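You operate a simulated robot arm through the tools that you are given. There is no shell and no other tool. Be economical: measure what you need, move in short steps, check, and stop when the job is done.

You are at the controls of a simulated robot arm. One attempt, no reset.

TASK
Take the green enamel bowl from the cover of the ironing board and leave it in the la rinse.

Only the result counts: the job must be done as asked and must still hold three seconds after the hand-in. Knocking over, shifting, dropping, spilling or breaking anything else fails it. Lids that push on must go on centred and level and be pressed home; caps that screw on are set level and turned clockwise until they are tight.

THE ROBOT
A 6-joint arm with a two-finger parallel gripper, fixed in place. Base frame: the origin is at the foot of the arm, x ahead of it, y to its left, z up; the work surface is at about z = 0.76. Readings come in m, degrees, newtons and seconds.
With the tool pointing down near the work surface it reaches from about 0.24 to 0.64 m from the base axis. Its first joint turns from -66.0 to 66.0 degrees. Payload 2.7 kg.
The tool frame sits at the grasp point between the pads (the TCP): z along the fingers, y along the line on which they close. The tips reach 0.023 m beyond it. The gripper opens to 0.094 m. The fingers are 0.038 m wide and 0.01 m thick; the gripper's body (0.054 by 0.096 m) begins 0.039 m behind the TCP.
Orientation is told as [roll, pitch, yaw] about the base's x, y, z axes, in that order, counted from this pose: with the fingers straight down and closing along the base's y, the tool's x points along the base's -x, its y along +y and its z along -z.

THE INTERFACE
- The arm moves only by the tool apply_moves. Its argument "deltas" is a list of rows, each a list of 2 entries, a list of its own where there are three numbers: the shift along the tool's x, y, z in cm, then the turn about the tool's z in degrees. In form: [[[tx, ty, tz], spin], ...]. A call has 1 to 12 rows; each row shifts and turns the commanded pose from where the row before left it, along the tool's axes as they then stand. "gripper" is the finger opening in cm, from 0 to 9.4, set as the call begins (left out, the last holds). Rows are played at 5 a second. More than 0.05 m and 8.6 degrees between two rows, or a gripper value outside its range, and nothing of the call is played. Where a pose cannot be reached the arm comes as near as it can. A force on the tool above 40 N (or 10 N above the force at the start of the call, whichever is more), or a blocked arm, ends the call early, and 0.2 s more pass. Each finger travels about 0.045 m/s and halts on what it meets, pressing with about 21 N; the grip force reading is that of the motor and also rises with nothing between the fingers. The clock runs only during rows and for 0.2 s after the last one: add rows that do not move to give the fingers time. The reply holds the time, the measured pose of the TCP, the force on the tool along the base axes, the opening and the grip force, in the units named above and with some noise, and new pictures: "views" is both (left out), scene, wrist or none.
- Cameras (640 x 400 px; columns grow to the right, rows downward): "scene" is fixed at [0.0734, -0.4446, 1.3873]; the picture's right is [0.69, -0.73, 0.00], its down [-0.49, -0.46, -0.74] and it looks along [0.54, 0.51, -0.67] (base axes); focal length 336 px, centre (320, 200). "wrist" rides on the gripper at [-0.039, 0, -0.044] in the tool frame; the picture's right is [0.00, -1.00, 0.00], its down [0.97, 0.00, -0.24] and it looks along [0.24, 0.00, 0.97] (tool axes); focal length 218 px, centre (320, 200).
- probe_pixels(camera, pixels): there is no depth. For up to 12 entries [column, row, z] of the newest picture of that camera ("zoom" is the newest enlarged one), the place [x, y] in the base frame at which the ray of that pixel passes the height z, good to about 0.002 m, but the place of the scene camera against the robot may be out by one fixed shift of up to 0.018 m in any direction. The clock stands still meanwhile.
- inspect(camera, box): a new picture of the part [left, top, right, bottom] of that camera's present view, enlarged. The clock stands still meanwhile.
- sign_off(): hands the job in; it is judged then, once.

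Keep the steps short. Do not move on a guess: measure, check each grasp and each placing, and mend mistakes. In all there are 60 turns and 120 pictures (those below and enlarged ones count). Leave the gripper open and the arm clear of the work at the hand-in unless told otherwise, and finish with a single line.

The tools are called after ">>>" as name(argument=value, ...) on one line, values as JSON. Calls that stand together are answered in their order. apply_moves: Moves the arm, as the interface text tells. Its arguments: {"type":"object","properties":{"deltas":{"type":"array","items":{"type":"array"}},"gripper":{"type":"number"},"views":{"type":"string","enum":["both","scene","wrist","none"]}},"required":["deltas"]} The other tools are called the same way: probe_pixels (camera, pixels) gives the place at which the rays of pixels pass given heights; inspect (camera, box) takes an enlarged picture of a part of a camera's view; sign_off () hands the job in.

At the start:

```text
t: 0.0
tcp_pos: [0.3994, 0.0433, 1.0835]
ee_rot: [0.0, 0.0, 0.1]
force: [0.3, 0.4, -0.2]
grip_width: 0.094
grasp_force: 0.0
```

scene: 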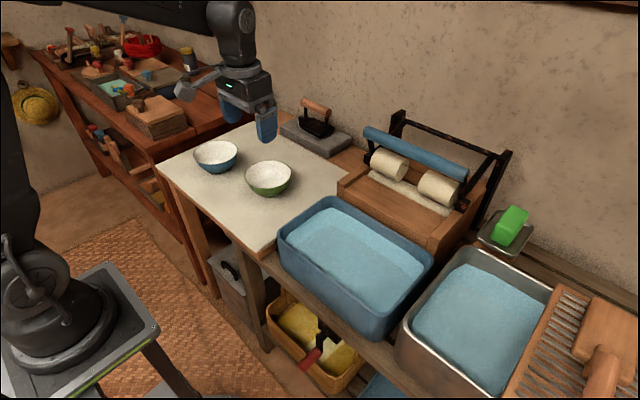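
wrist: 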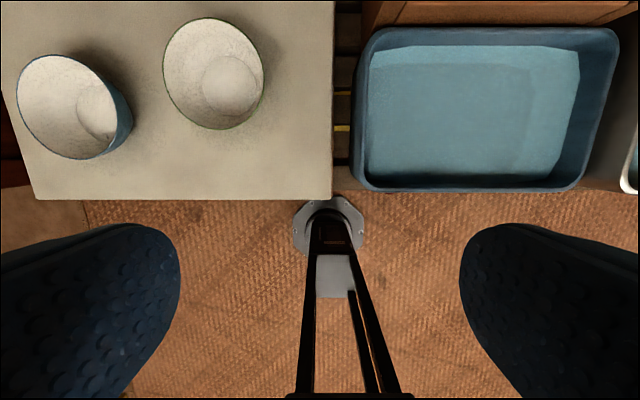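

I see two tubs: a blue one around (355,265) and a metal one around (480,325). I'll enlarge both, and the bowls, to work out which tub is the rinse.

>>> inspect(camera="scene", box=[380, 200, 640, 400])

>>> inspect(camera="scene", box=[180, 100, 440, 340])

>>> inspect(camera="wrist", box=[320, 0, 640, 200])

```text
2.00 times, centred on (510, 300) of scene
```

zoom: 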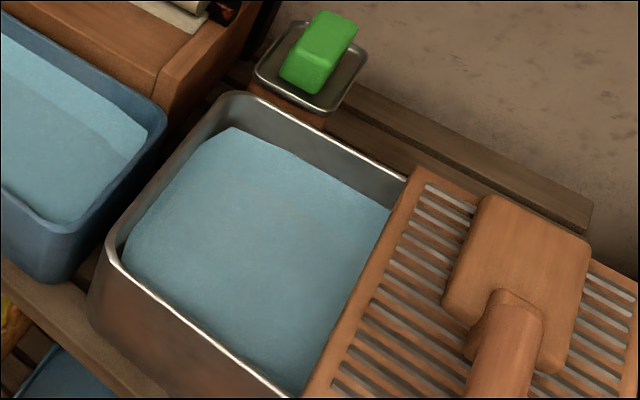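

```text
1.67 times, centred on (310, 220) of scene
```

zoom: 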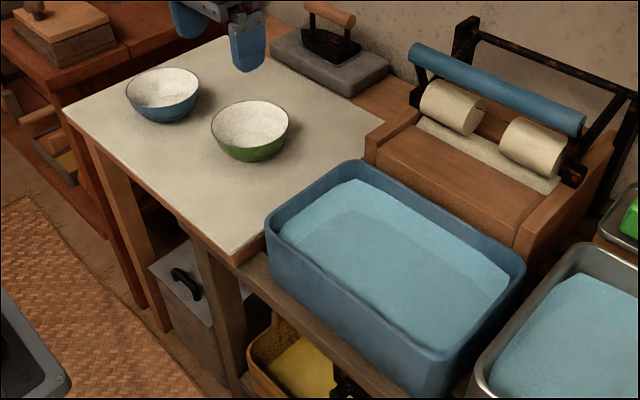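

```text
2.00 times, centred on (480, 100) of wrist
```

zoom: 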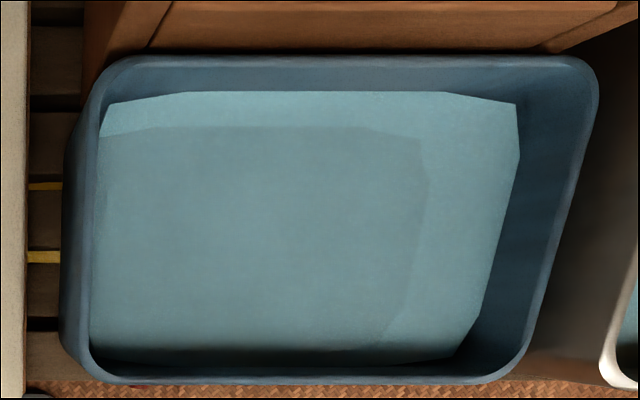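

The washboard and soap are at the metal tub, so that is the wash. The blue tub beside the wringer is the rinse. Now I'll measure the green bowl and the blue tub with both cameras at several heights.

>>> probe_pixels(camera="wrist", pixels=[[163, 75, 0.82], [265, 75, 0.82], [213, 18, 0.82], [213, 130, 0.82], [202, 85, 0.77], [258, 85, 0.77], [230, 56, 0.77], [230, 115, 0.77], [370, 30, 0.8], [620, 30, 0.8], [355, 185, 0.8], [575, 188, 0.8]])

>>> probe_pixels(camera="scene", pixels=[[245, 176, 0.82], [292, 176, 0.82], [269, 161, 0.82], [268, 192, 0.82], [268, 196, 0.76], [330, 198, 0.8], [433, 262, 0.8], [281, 240, 0.8], [380, 320, 0.8], [215, 155, 0.82], [262, 254, 0.76], [158, 168, 0.76]])

>>> inspect(camera="wrist", box=[0, 0, 340, 210])

```text
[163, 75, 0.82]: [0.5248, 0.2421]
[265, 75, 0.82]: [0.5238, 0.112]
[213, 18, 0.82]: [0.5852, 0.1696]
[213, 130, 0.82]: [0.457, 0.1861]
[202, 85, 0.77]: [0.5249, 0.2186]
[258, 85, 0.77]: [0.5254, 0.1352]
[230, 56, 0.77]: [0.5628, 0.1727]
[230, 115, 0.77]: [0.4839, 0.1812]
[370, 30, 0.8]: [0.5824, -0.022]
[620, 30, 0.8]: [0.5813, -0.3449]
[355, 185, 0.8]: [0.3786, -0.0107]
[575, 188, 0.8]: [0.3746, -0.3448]
```

```text
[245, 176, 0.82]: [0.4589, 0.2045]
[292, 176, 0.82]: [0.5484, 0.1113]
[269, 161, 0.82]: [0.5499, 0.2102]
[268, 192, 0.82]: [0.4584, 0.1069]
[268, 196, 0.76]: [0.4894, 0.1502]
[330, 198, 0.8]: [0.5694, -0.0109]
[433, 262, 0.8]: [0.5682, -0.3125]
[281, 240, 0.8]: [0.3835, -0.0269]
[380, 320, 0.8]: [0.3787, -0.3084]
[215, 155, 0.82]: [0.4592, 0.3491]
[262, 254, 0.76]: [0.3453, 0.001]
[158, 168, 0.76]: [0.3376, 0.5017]
```

```text
1.88 times, centred on (170, 105) of wrist
```

zoom: 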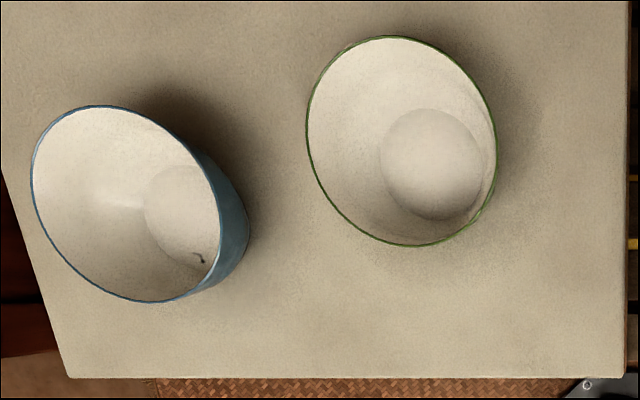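

The green bowl's rim is about 13 cm across, centred near (0.521, 0.177), which is too wide to span. I'll grip its −y wall over the rim. First I'll move to a hover at a safe height to measure it from closer.

>>> apply_moves(deltas=[[[-3.0, 1.7, 2.5], 0], [[-3.0, 1.7, 2.5], 0], [[-3.0, 1.7, 2.5], 0], [[-3.0, 1.7, 2.0], 0], [[0, 0, 0], 0]], gripper=6.0)

```text
t: 1.2
tcp_pos: [0.5193, 0.111, 0.9888]
ee_rot: [0.0, 0.0, 0.0]
force: [0.5, 0.2, 0.3]
grip_width: 0.06
grasp_force: 0.2
```

scene: 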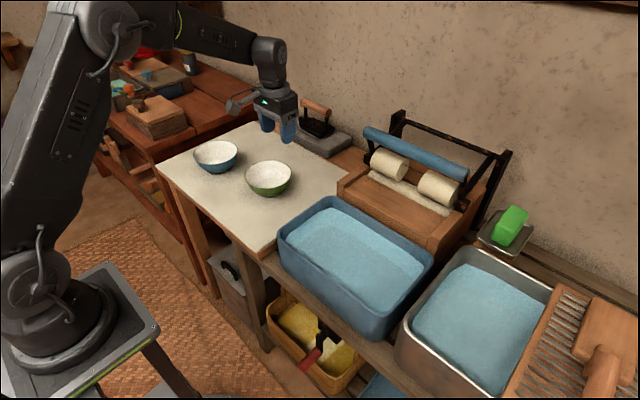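
wrist: 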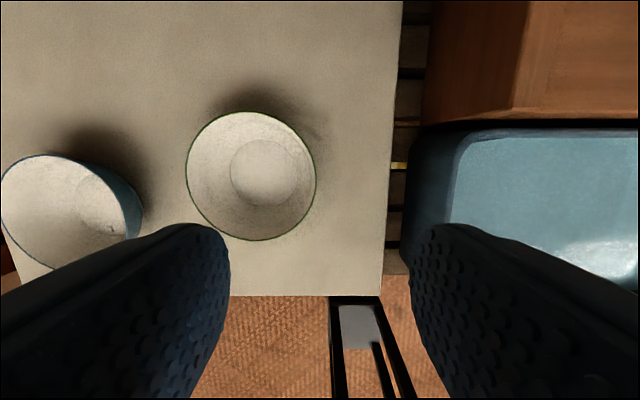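

I'll probe the rim's left, right, top and bottom edges in this view at two heights, to compare with the first view.

>>> probe_pixels(camera="wrist", pixels=[[186, 175, 0.8], [317, 178, 0.8], [252, 111, 0.8], [252, 241, 0.8], [186, 175, 0.82], [317, 178, 0.82], [252, 111, 0.82], [252, 241, 0.82], [231, 172, 0.77], [302, 172, 0.77], [264, 138, 0.77], [264, 207, 0.77]])

>>> inspect(camera="scene", box=[180, 90, 350, 220])

```text
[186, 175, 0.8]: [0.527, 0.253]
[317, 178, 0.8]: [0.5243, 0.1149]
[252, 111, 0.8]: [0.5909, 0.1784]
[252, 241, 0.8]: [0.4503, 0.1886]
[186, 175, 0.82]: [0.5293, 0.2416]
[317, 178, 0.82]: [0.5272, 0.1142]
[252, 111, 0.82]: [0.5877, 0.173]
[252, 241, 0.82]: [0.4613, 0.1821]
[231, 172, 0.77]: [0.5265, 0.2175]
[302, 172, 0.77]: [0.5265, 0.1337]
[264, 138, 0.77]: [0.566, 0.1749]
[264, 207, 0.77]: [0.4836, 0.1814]
```

```text
3.08 times, centred on (265, 155) of scene
```

zoom: 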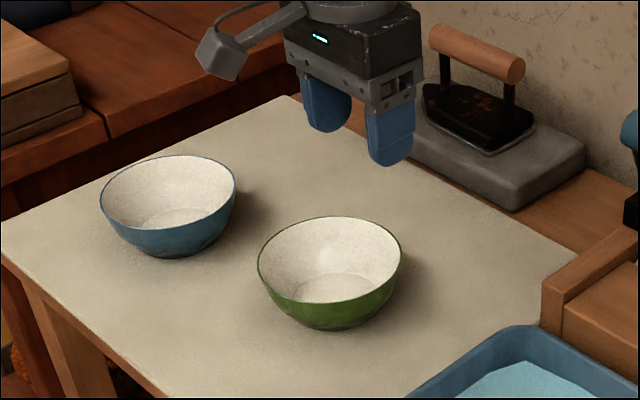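

Both views agree: rim at about z = 0.815, centre (0.524, 0.178), near wall at y ≈ 0.115. I'll centre over that wall and descend to just above the rim.

>>> apply_moves(deltas=[[[-0.5, 0.4, 4], 0], [[0, 0, 4], 0], [[0, 0, 3.5], 0], [[0, 0, 1.9], 0], [[0, 0, 0], 0]])

```text
t: 2.4
tcp_pos: [0.5248, 0.1157, 0.8533]
ee_rot: [0.0, -0.1, 0.0]
force: [-0.6, 0.3, 0.1]
grip_width: 0.0599
grasp_force: 0.1
```

scene: 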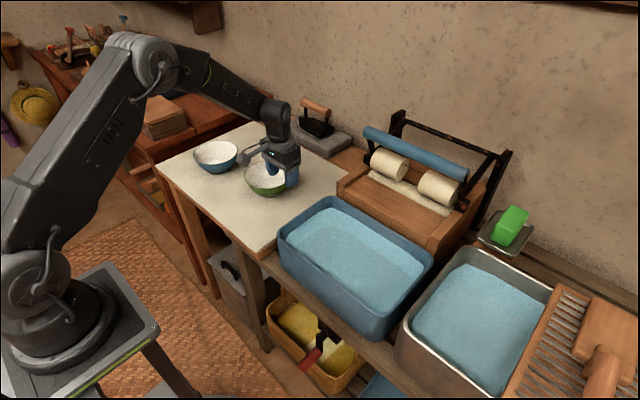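
wrist: 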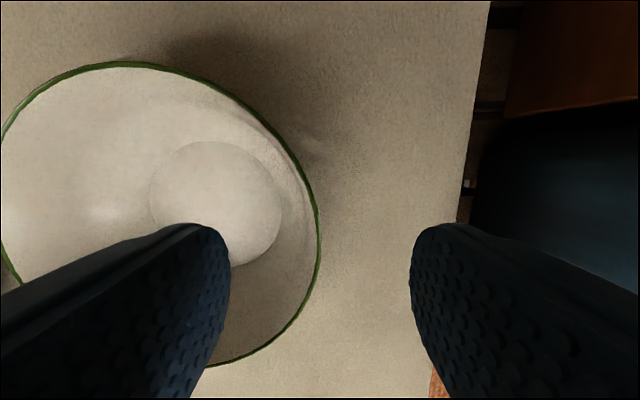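

The rim passes at column ~320, midway between the fingers. I'll check the rim's fore-aft position before lowering.

>>> probe_pixels(camera="wrist", pixels=[[120, 63, 0.815], [320, 235, 0.815], [207, 367, 0.815], [2, 135, 0.815], [320, 235, 0.805], [120, 63, 0.805], [207, 367, 0.805]])

```text
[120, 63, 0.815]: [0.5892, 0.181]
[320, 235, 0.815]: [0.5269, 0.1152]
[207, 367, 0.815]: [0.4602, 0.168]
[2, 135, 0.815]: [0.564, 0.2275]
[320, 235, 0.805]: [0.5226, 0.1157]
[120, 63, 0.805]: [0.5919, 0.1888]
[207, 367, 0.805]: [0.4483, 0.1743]
```

It's well aligned. I'll lower 3.8 cm in small steps so the tips sit about 2.5 cm below the rim.

>>> apply_moves(deltas=[[[0, 0, 1.3], 0], [[0, 0, 1.3], 0], [[0, 0, 1.2], 0], [[0, 0, 0], 0]])

```text
t: 3.4
tcp_pos: [0.5247, 0.1148, 0.8159]
ee_rot: [-0.1, 0.0, 0.0]
force: [0.8, -0.2, 0.8]
grip_width: 0.0597
grasp_force: 0.1
```

scene: 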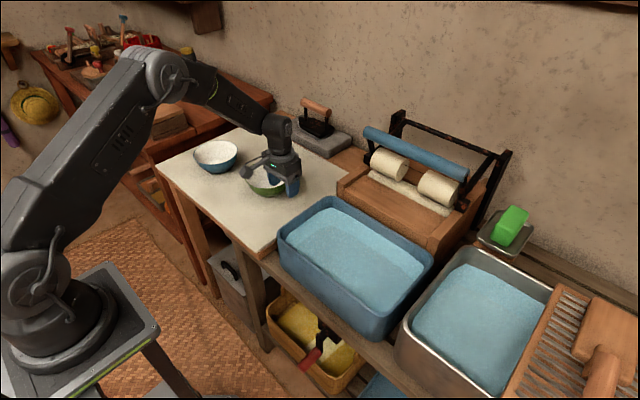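
wrist: 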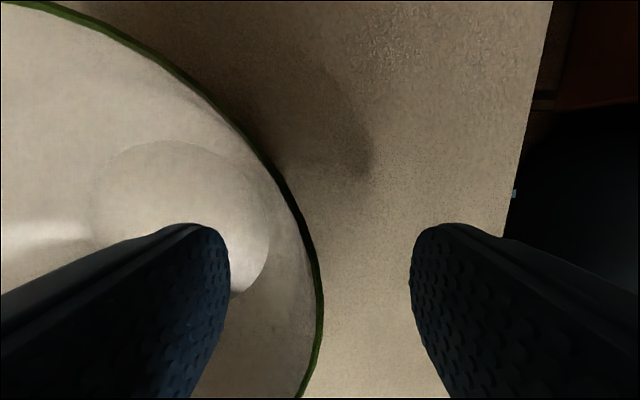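

No contact, and the rim is still between the fingers. I'll close the gripper.

>>> apply_moves(deltas=[[[0, 0, 0], 0], [[0, 0, 0], 0], [[0, 0, 0], 0], [[0, 0, 0], 0], [[0, 0, 0], 0], [[0, 0, 0], 0]], gripper=0)

```text
t: 4.8
tcp_pos: [0.5254, 0.1145, 0.8157]
ee_rot: [0.0, -0.1, 0.0]
force: [1.6, 1.9, 6.0]
grip_width: 0.0122
grasp_force: 21.1
```

scene: 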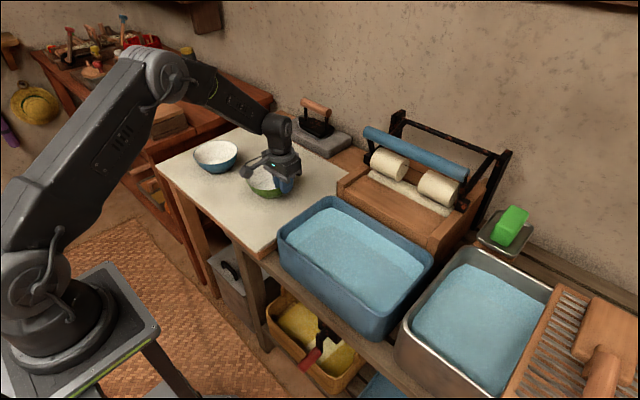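
wrist: 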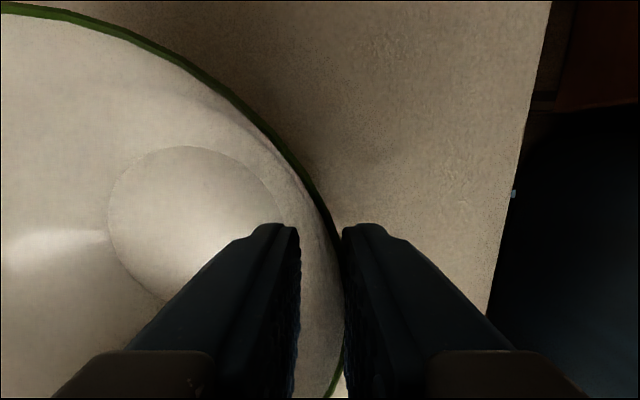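

The fingers have stopped on the wall at 1.2 cm opening with 21 N. I'll lift gently and watch for tilt or slip.

>>> apply_moves(deltas=[[[0, 0, -0.5], 0], [[0, 0, -1], 0], [[0, 0, -1.5], 0], [[0, 0, -2], 0], [[0, 0, 0], 0]])

>>> inspect(camera="scene", box=[180, 90, 350, 220])

```text
t: 6.0
tcp_pos: [0.5236, 0.1129, 0.8661]
ee_rot: [-0.1, 0.2, 0.1]
force: [0.3, -0.4, -1.7]
grip_width: 0.003
grasp_force: 20.6
```

scene: 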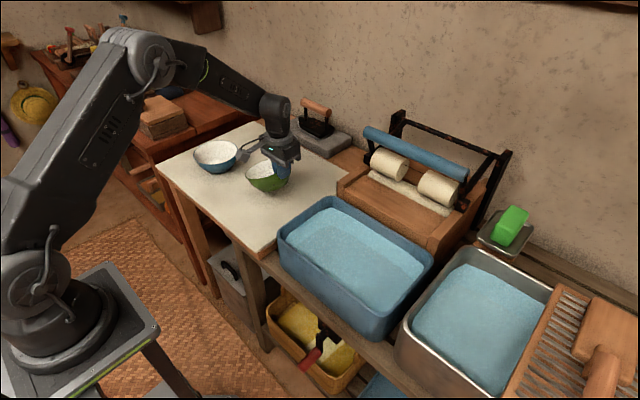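
wrist: 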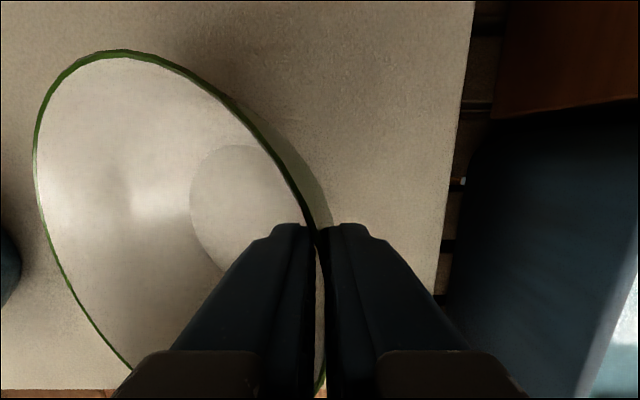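

```text
3.08 times, centred on (265, 155) of scene
```

zoom: 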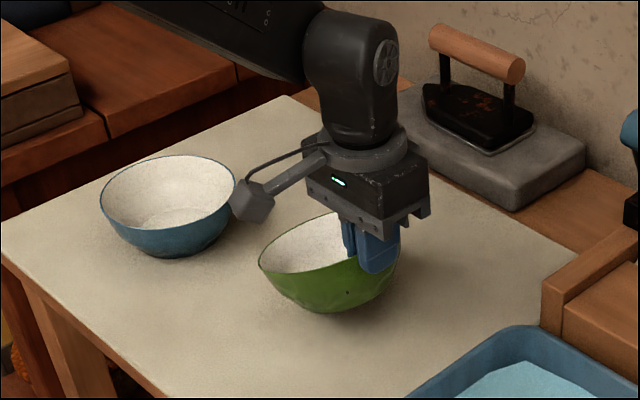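

The bowl is held firmly. Its wall has aligned with the pads, so the far side hangs lower. I'll raise it well clear of everything.

>>> apply_moves(deltas=[[[0, 0, -2.5], 0], [[0, 0, -2.5], 0], [[0, 0, -2.5], 0], [[0, 0, -2.5], 0], [[0, 0, -2.5], 0], [[1, 0, -1.5], 0], [[1.5, 0, 0], 0], [[1.5, 0, 0], 0], [[0, 0, 0], 0]])

```text
t: 8.0
tcp_pos: [0.4848, 0.1146, 1.0055]
ee_rot: [0.0, -0.1, -0.1]
force: [-0.6, -0.3, -0.5]
grip_width: 0.0028
grasp_force: 20.8
```

scene: 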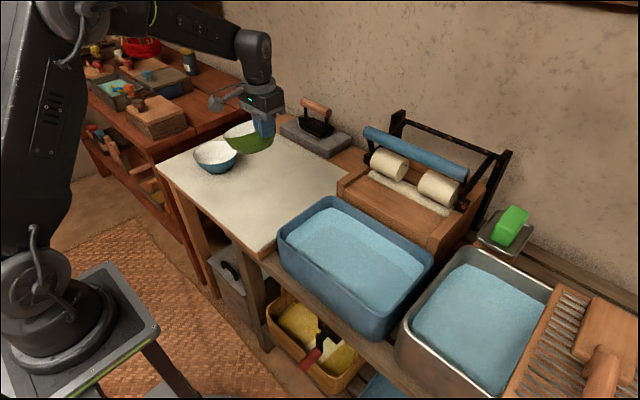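
wrist: 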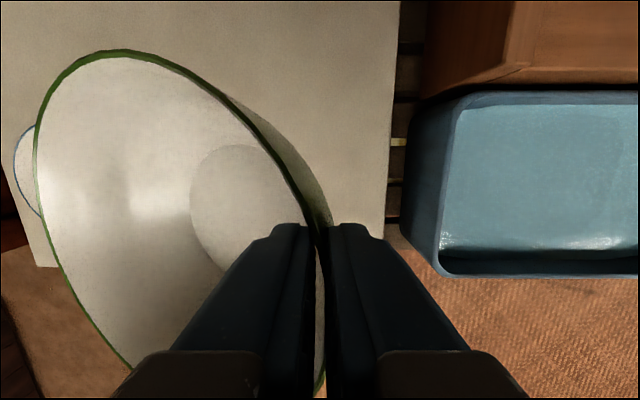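

It's held steady, well above everything. I'll travel sideways to bring the bowl over the blue tub.

>>> apply_moves(deltas=[[[0, -2.5, 0], 0], [[0, -3, 0], 0], [[0, -3, 0], 0], [[0, -3, 0], 0], [[0, -3, 0], 0], [[0, -3, 0], 0], [[0, -3, 0], 0], [[0, -3, 0], 0], [[0, -3, 0], 0], [[0, -3, 0], 0], [[0, -2.5, 0], 0], [[0, 0, 0], 0]])

```text
t: 10.6
tcp_pos: [0.4845, -0.206, 1.0054]
ee_rot: [0.0, 0.0, -0.1]
force: [0.7, 0.4, -1.6]
grip_width: 0.0029
grasp_force: 20.9
```

scene: 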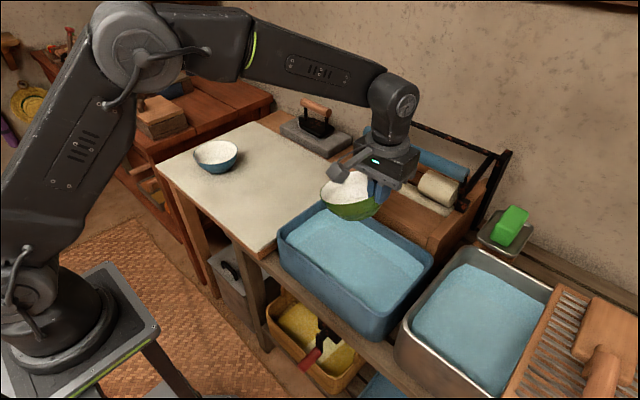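
wrist: 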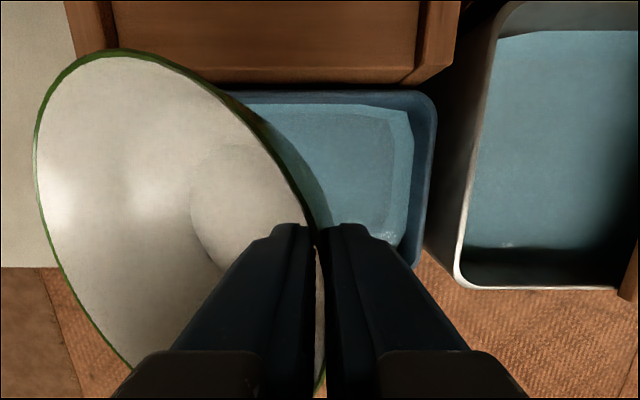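

I'll probe the tub's far right corner and edges at a few heights, to compare with the first view and fix the rim height and walls.

>>> probe_pixels(camera="wrist", pixels=[[436, 97, 0.8], [436, 97, 0.84], [436, 97, 0.88], [415, 268, 0.8], [415, 268, 0.84], [415, 268, 0.88], [409, 112, 0.76], [409, 112, 0.8], [350, 91, 0.8], [350, 91, 0.84]])

>>> inspect(camera="scene", box=[260, 120, 460, 350])

```text
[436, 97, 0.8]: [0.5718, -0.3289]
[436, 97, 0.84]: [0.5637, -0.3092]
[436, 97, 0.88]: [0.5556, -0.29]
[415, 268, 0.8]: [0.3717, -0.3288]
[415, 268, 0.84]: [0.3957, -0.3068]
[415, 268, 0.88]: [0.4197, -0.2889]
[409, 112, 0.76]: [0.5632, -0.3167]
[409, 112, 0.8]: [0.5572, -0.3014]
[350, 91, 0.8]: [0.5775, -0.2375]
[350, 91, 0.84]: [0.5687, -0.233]
```

```text
1.74 times, centred on (360, 235) of scene
```

zoom: 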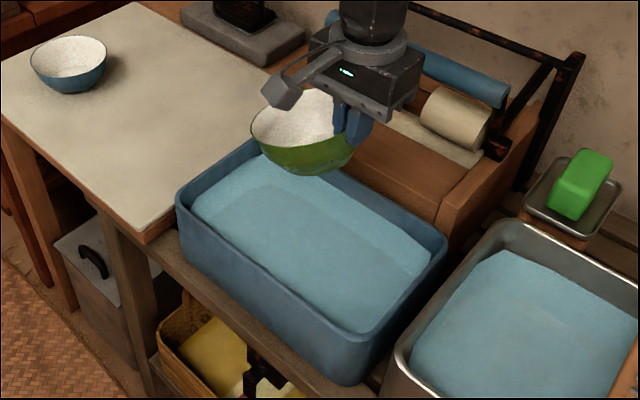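

The tub rim comes out at z ≈ 0.82, spanning x 0.384–0.573 and y −0.317 to −0.01. I'll centre the bowl over it, with the TCP at about (0.478, −0.222), and lower partway.

>>> apply_moves(deltas=[[[0.6, -1.6, 0], 0], [[0, 0, 2], 0], [[0, 0, 2], 0], [[0, 0, 2], 0], [[0, 0, 2], 0], [[0, 0, 1.5], 0], [[0, 0, 0], 0]])

>>> inspect(camera="scene", box=[260, 120, 460, 350])

```text
t: 12.2
tcp_pos: [0.4789, -0.2215, 0.9106]
ee_rot: [0.0, 0.0, 0.1]
force: [-0.5, -0.2, -1.3]
grip_width: 0.0028
grasp_force: 20.9
```

scene: 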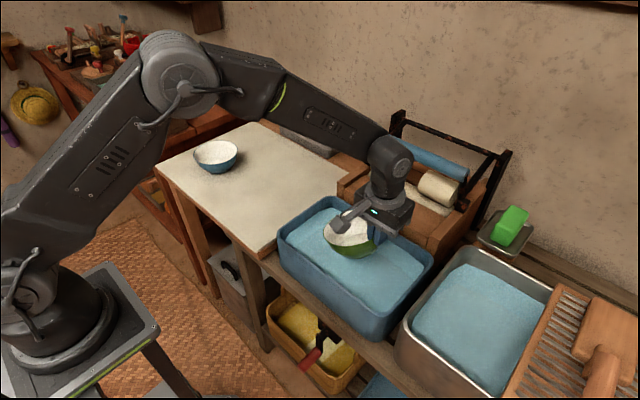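
wrist: 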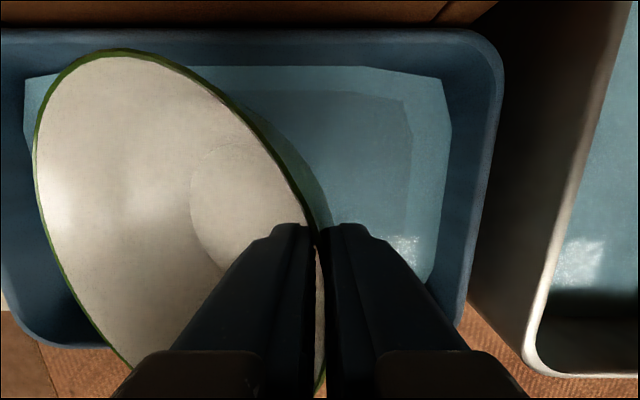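

```text
1.74 times, centred on (360, 235) of scene
```

zoom: 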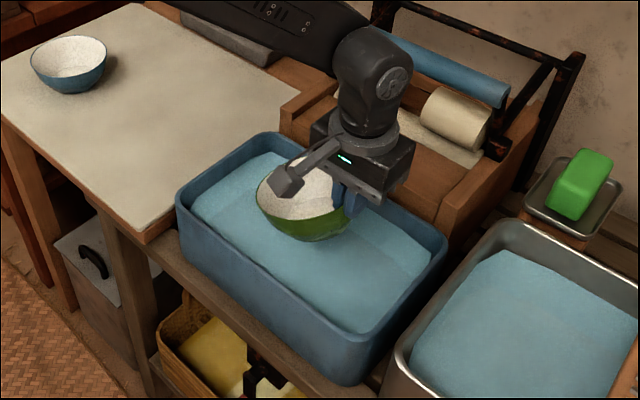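

The bowl is inside the tub outline with margin all round. I'll lower further in 1 cm steps, watching the force.

>>> apply_moves(deltas=[[[0, 0, 1], 0], [[0, 0, 1], 0], [[0, 0, 1], 0], [[0, 0, 1], 0], [[0, 0, 0], 0]], views="both")

>>> inspect(camera="scene", box=[260, 120, 460, 350])

```text
t: 13.4
tcp_pos: [0.4783, -0.2212, 0.87]
ee_rot: [0.0, 0.0, 0.0]
force: [0.4, 0.3, -2.1]
grip_width: 0.003
grasp_force: 20.6
```

scene: 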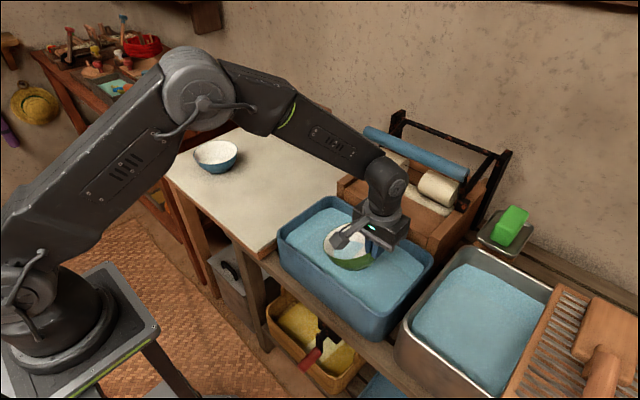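
wrist: 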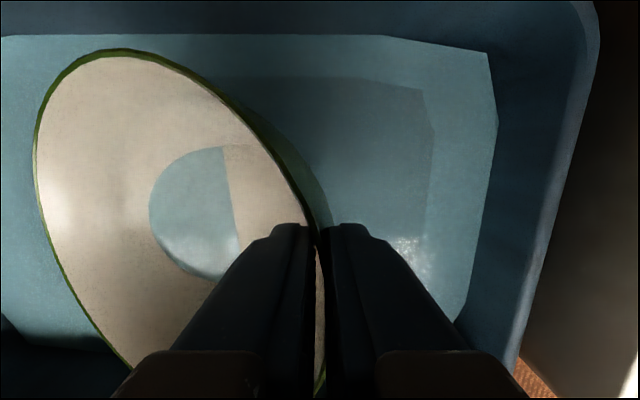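

```text
1.74 times, centred on (360, 235) of scene
```

zoom: 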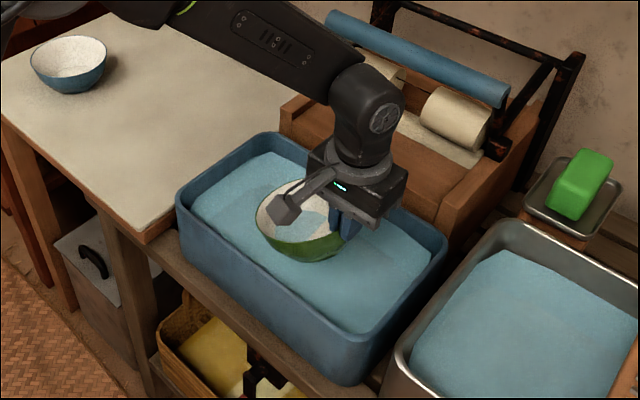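

The water line shows inside the bowl with no added force, so the bowl will settle on the tub floor. I'll continue down slowly until contact.

>>> apply_moves(deltas=[[[0, 0, 0.7], 0], [[0, 0, 0.7], 0], [[0, 0, 0.7], 0], [[0, 0, 0.7], 0], [[0, 0, 0], 0]])

```text
t: 14.6
tcp_pos: [0.4781, -0.221, 0.8428]
ee_rot: [0.0, 0.0, 0.0]
force: [-0.3, -0.3, -1.4]
grip_width: 0.0028
grasp_force: 21.2
```

scene: 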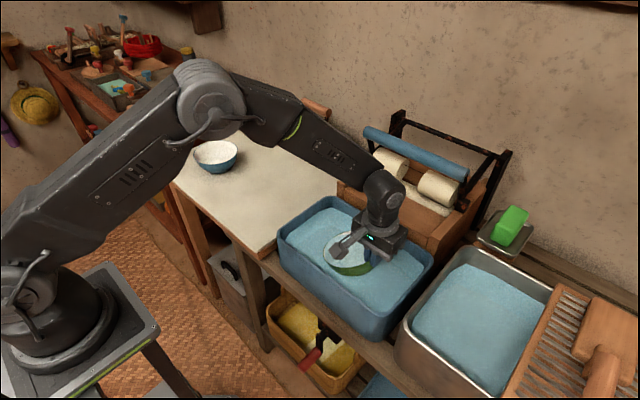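
wrist: 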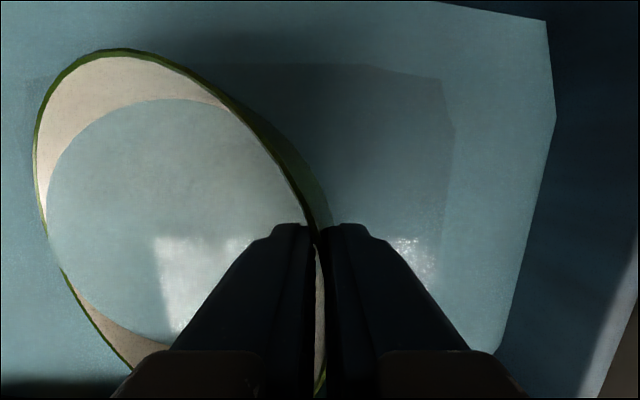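

Still no contact. I'll continue down; the gripper body stays above the tub rim as long as the TCP is above about 0.79.

>>> apply_moves(deltas=[[[0, 0, 0.6], 0], [[0, 0, 0.6], 0], [[0, 0, 0.6], 0], [[0, 0, 0.6], 0], [[0, 0, 0], 0]])

```text
t: 15.8
tcp_pos: [0.4792, -0.2215, 0.8191]
ee_rot: [0.1, 0.0, 0.0]
force: [0.3, -0.1, -0.5]
grip_width: 0.0029
grasp_force: 21.1
```

scene: 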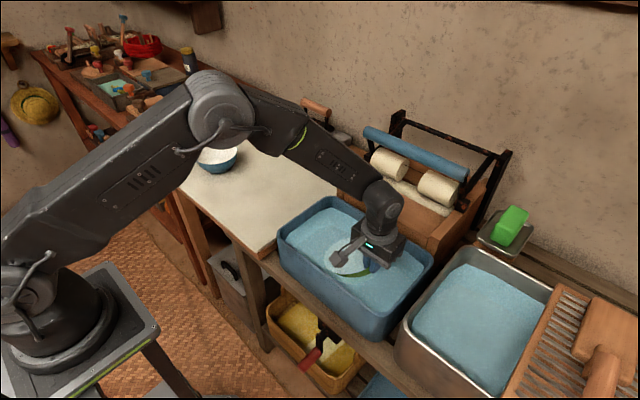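
wrist: 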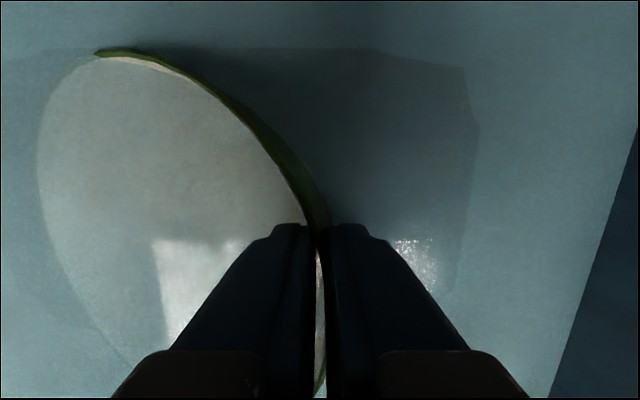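

There's no firm contact yet, and the bowl is half submerged. I'll take two more centimetres in small steps.

>>> apply_moves(deltas=[[[0, 0, 0.5], 0], [[0, 0, 0.5], 0], [[0, 0, 0.5], 0], [[0, 0, 0.3], 0], [[0, 0, 0], 0]])

```text
t: 17.0
tcp_pos: [0.4788, -0.2208, 0.8019]
ee_rot: [0.0, 0.0, 0.0]
force: [0.1, -1.7, 6.4]
grip_width: 0.0064
grasp_force: 20.9
```

scene: 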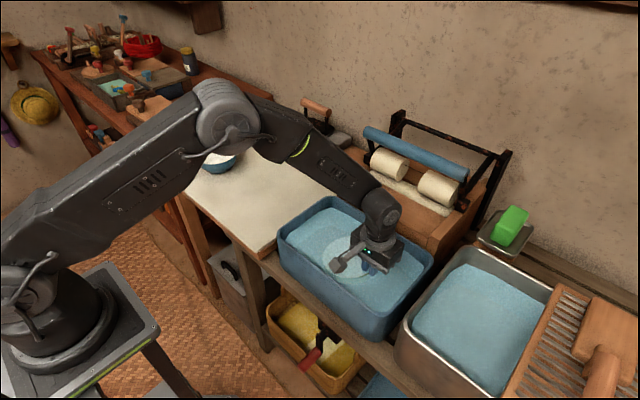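
wrist: 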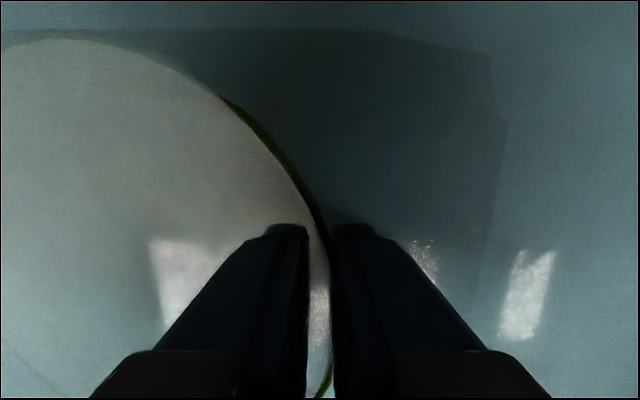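

The force has risen to 6.4 N and the bowl is levelling as it touches the tub floor. I'll open the fingers moderately to release it.

>>> apply_moves(deltas=[[[0, 0, 0], 0], [[0, 0, 0], 0], [[0, 0, 0], 0], [[0, 0, 0], 0], [[0, 0, 0], 0]], gripper=4.5)

```text
t: 18.2
tcp_pos: [0.4785, -0.2224, 0.8016]
ee_rot: [0.1, 0.0, 0.1]
force: [0.1, -0.3, 0.0]
grip_width: 0.0449
grasp_force: 0.0
```

scene: 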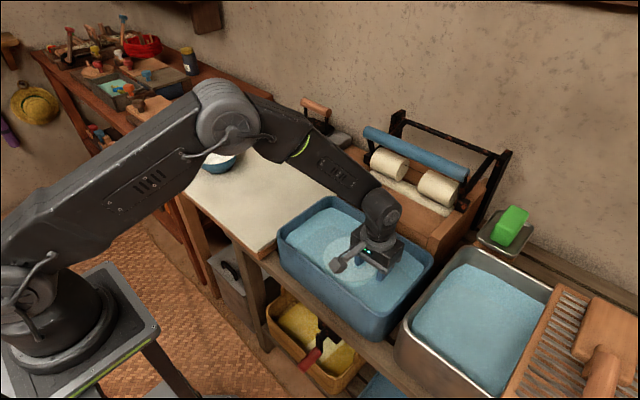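
wrist: 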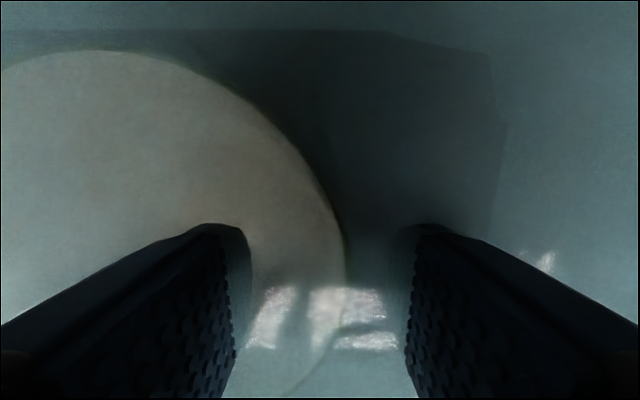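

The bowl has been released and sits level underwater on the tub floor, and the fingers are clear of its rim. I'll withdraw straight up.

>>> apply_moves(deltas=[[[0, 0, -1], 0], [[0, 0, -2], 0], [[0, 0, -3], 0], [[0, 0, -3], 0], [[0, 0, -4], 0], [[0, 0, -4], 0], [[0, 0, -4], 0], [[0, 0, 0], 0]])

>>> inspect(camera="scene", box=[260, 120, 460, 350])

```text
t: 20.0
tcp_pos: [0.4782, -0.2216, 1.0118]
ee_rot: [0.0, 0.0, 0.0]
force: [0.3, 0.2, 0.0]
grip_width: 0.0449
grasp_force: 0.1
```

scene: 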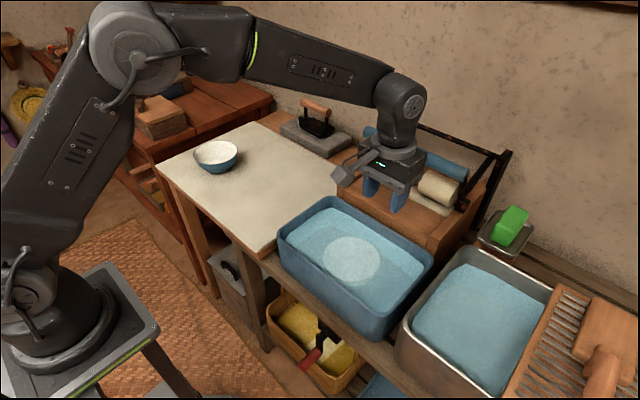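
wrist: 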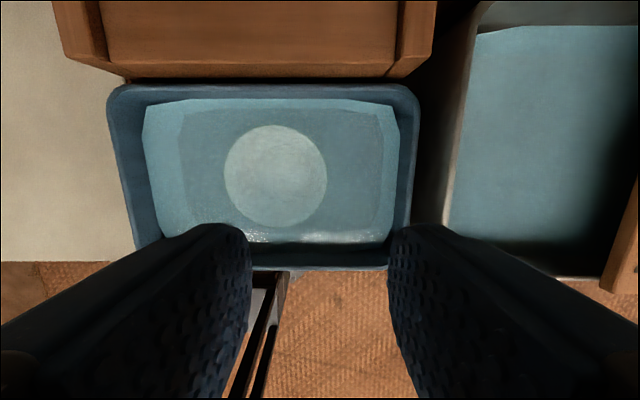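

```text
1.74 times, centred on (360, 235) of scene
```

zoom: 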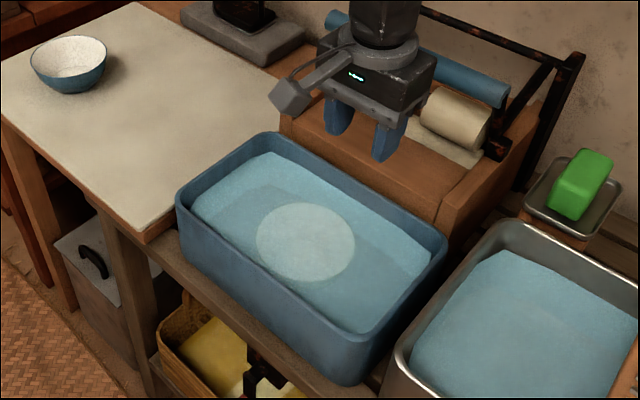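

The bowl rests level on the floor of the blue rinse tub. Everything else is where it was, and the gripper is open and clear. I'm handing in.

>>> sign_off()

```text
The job is handed in.
```

The green enamel bowl is resting level on the floor of the blue tub, which I took to be the rinse because the washboard and soap are at the metal tub; nothing else was moved.
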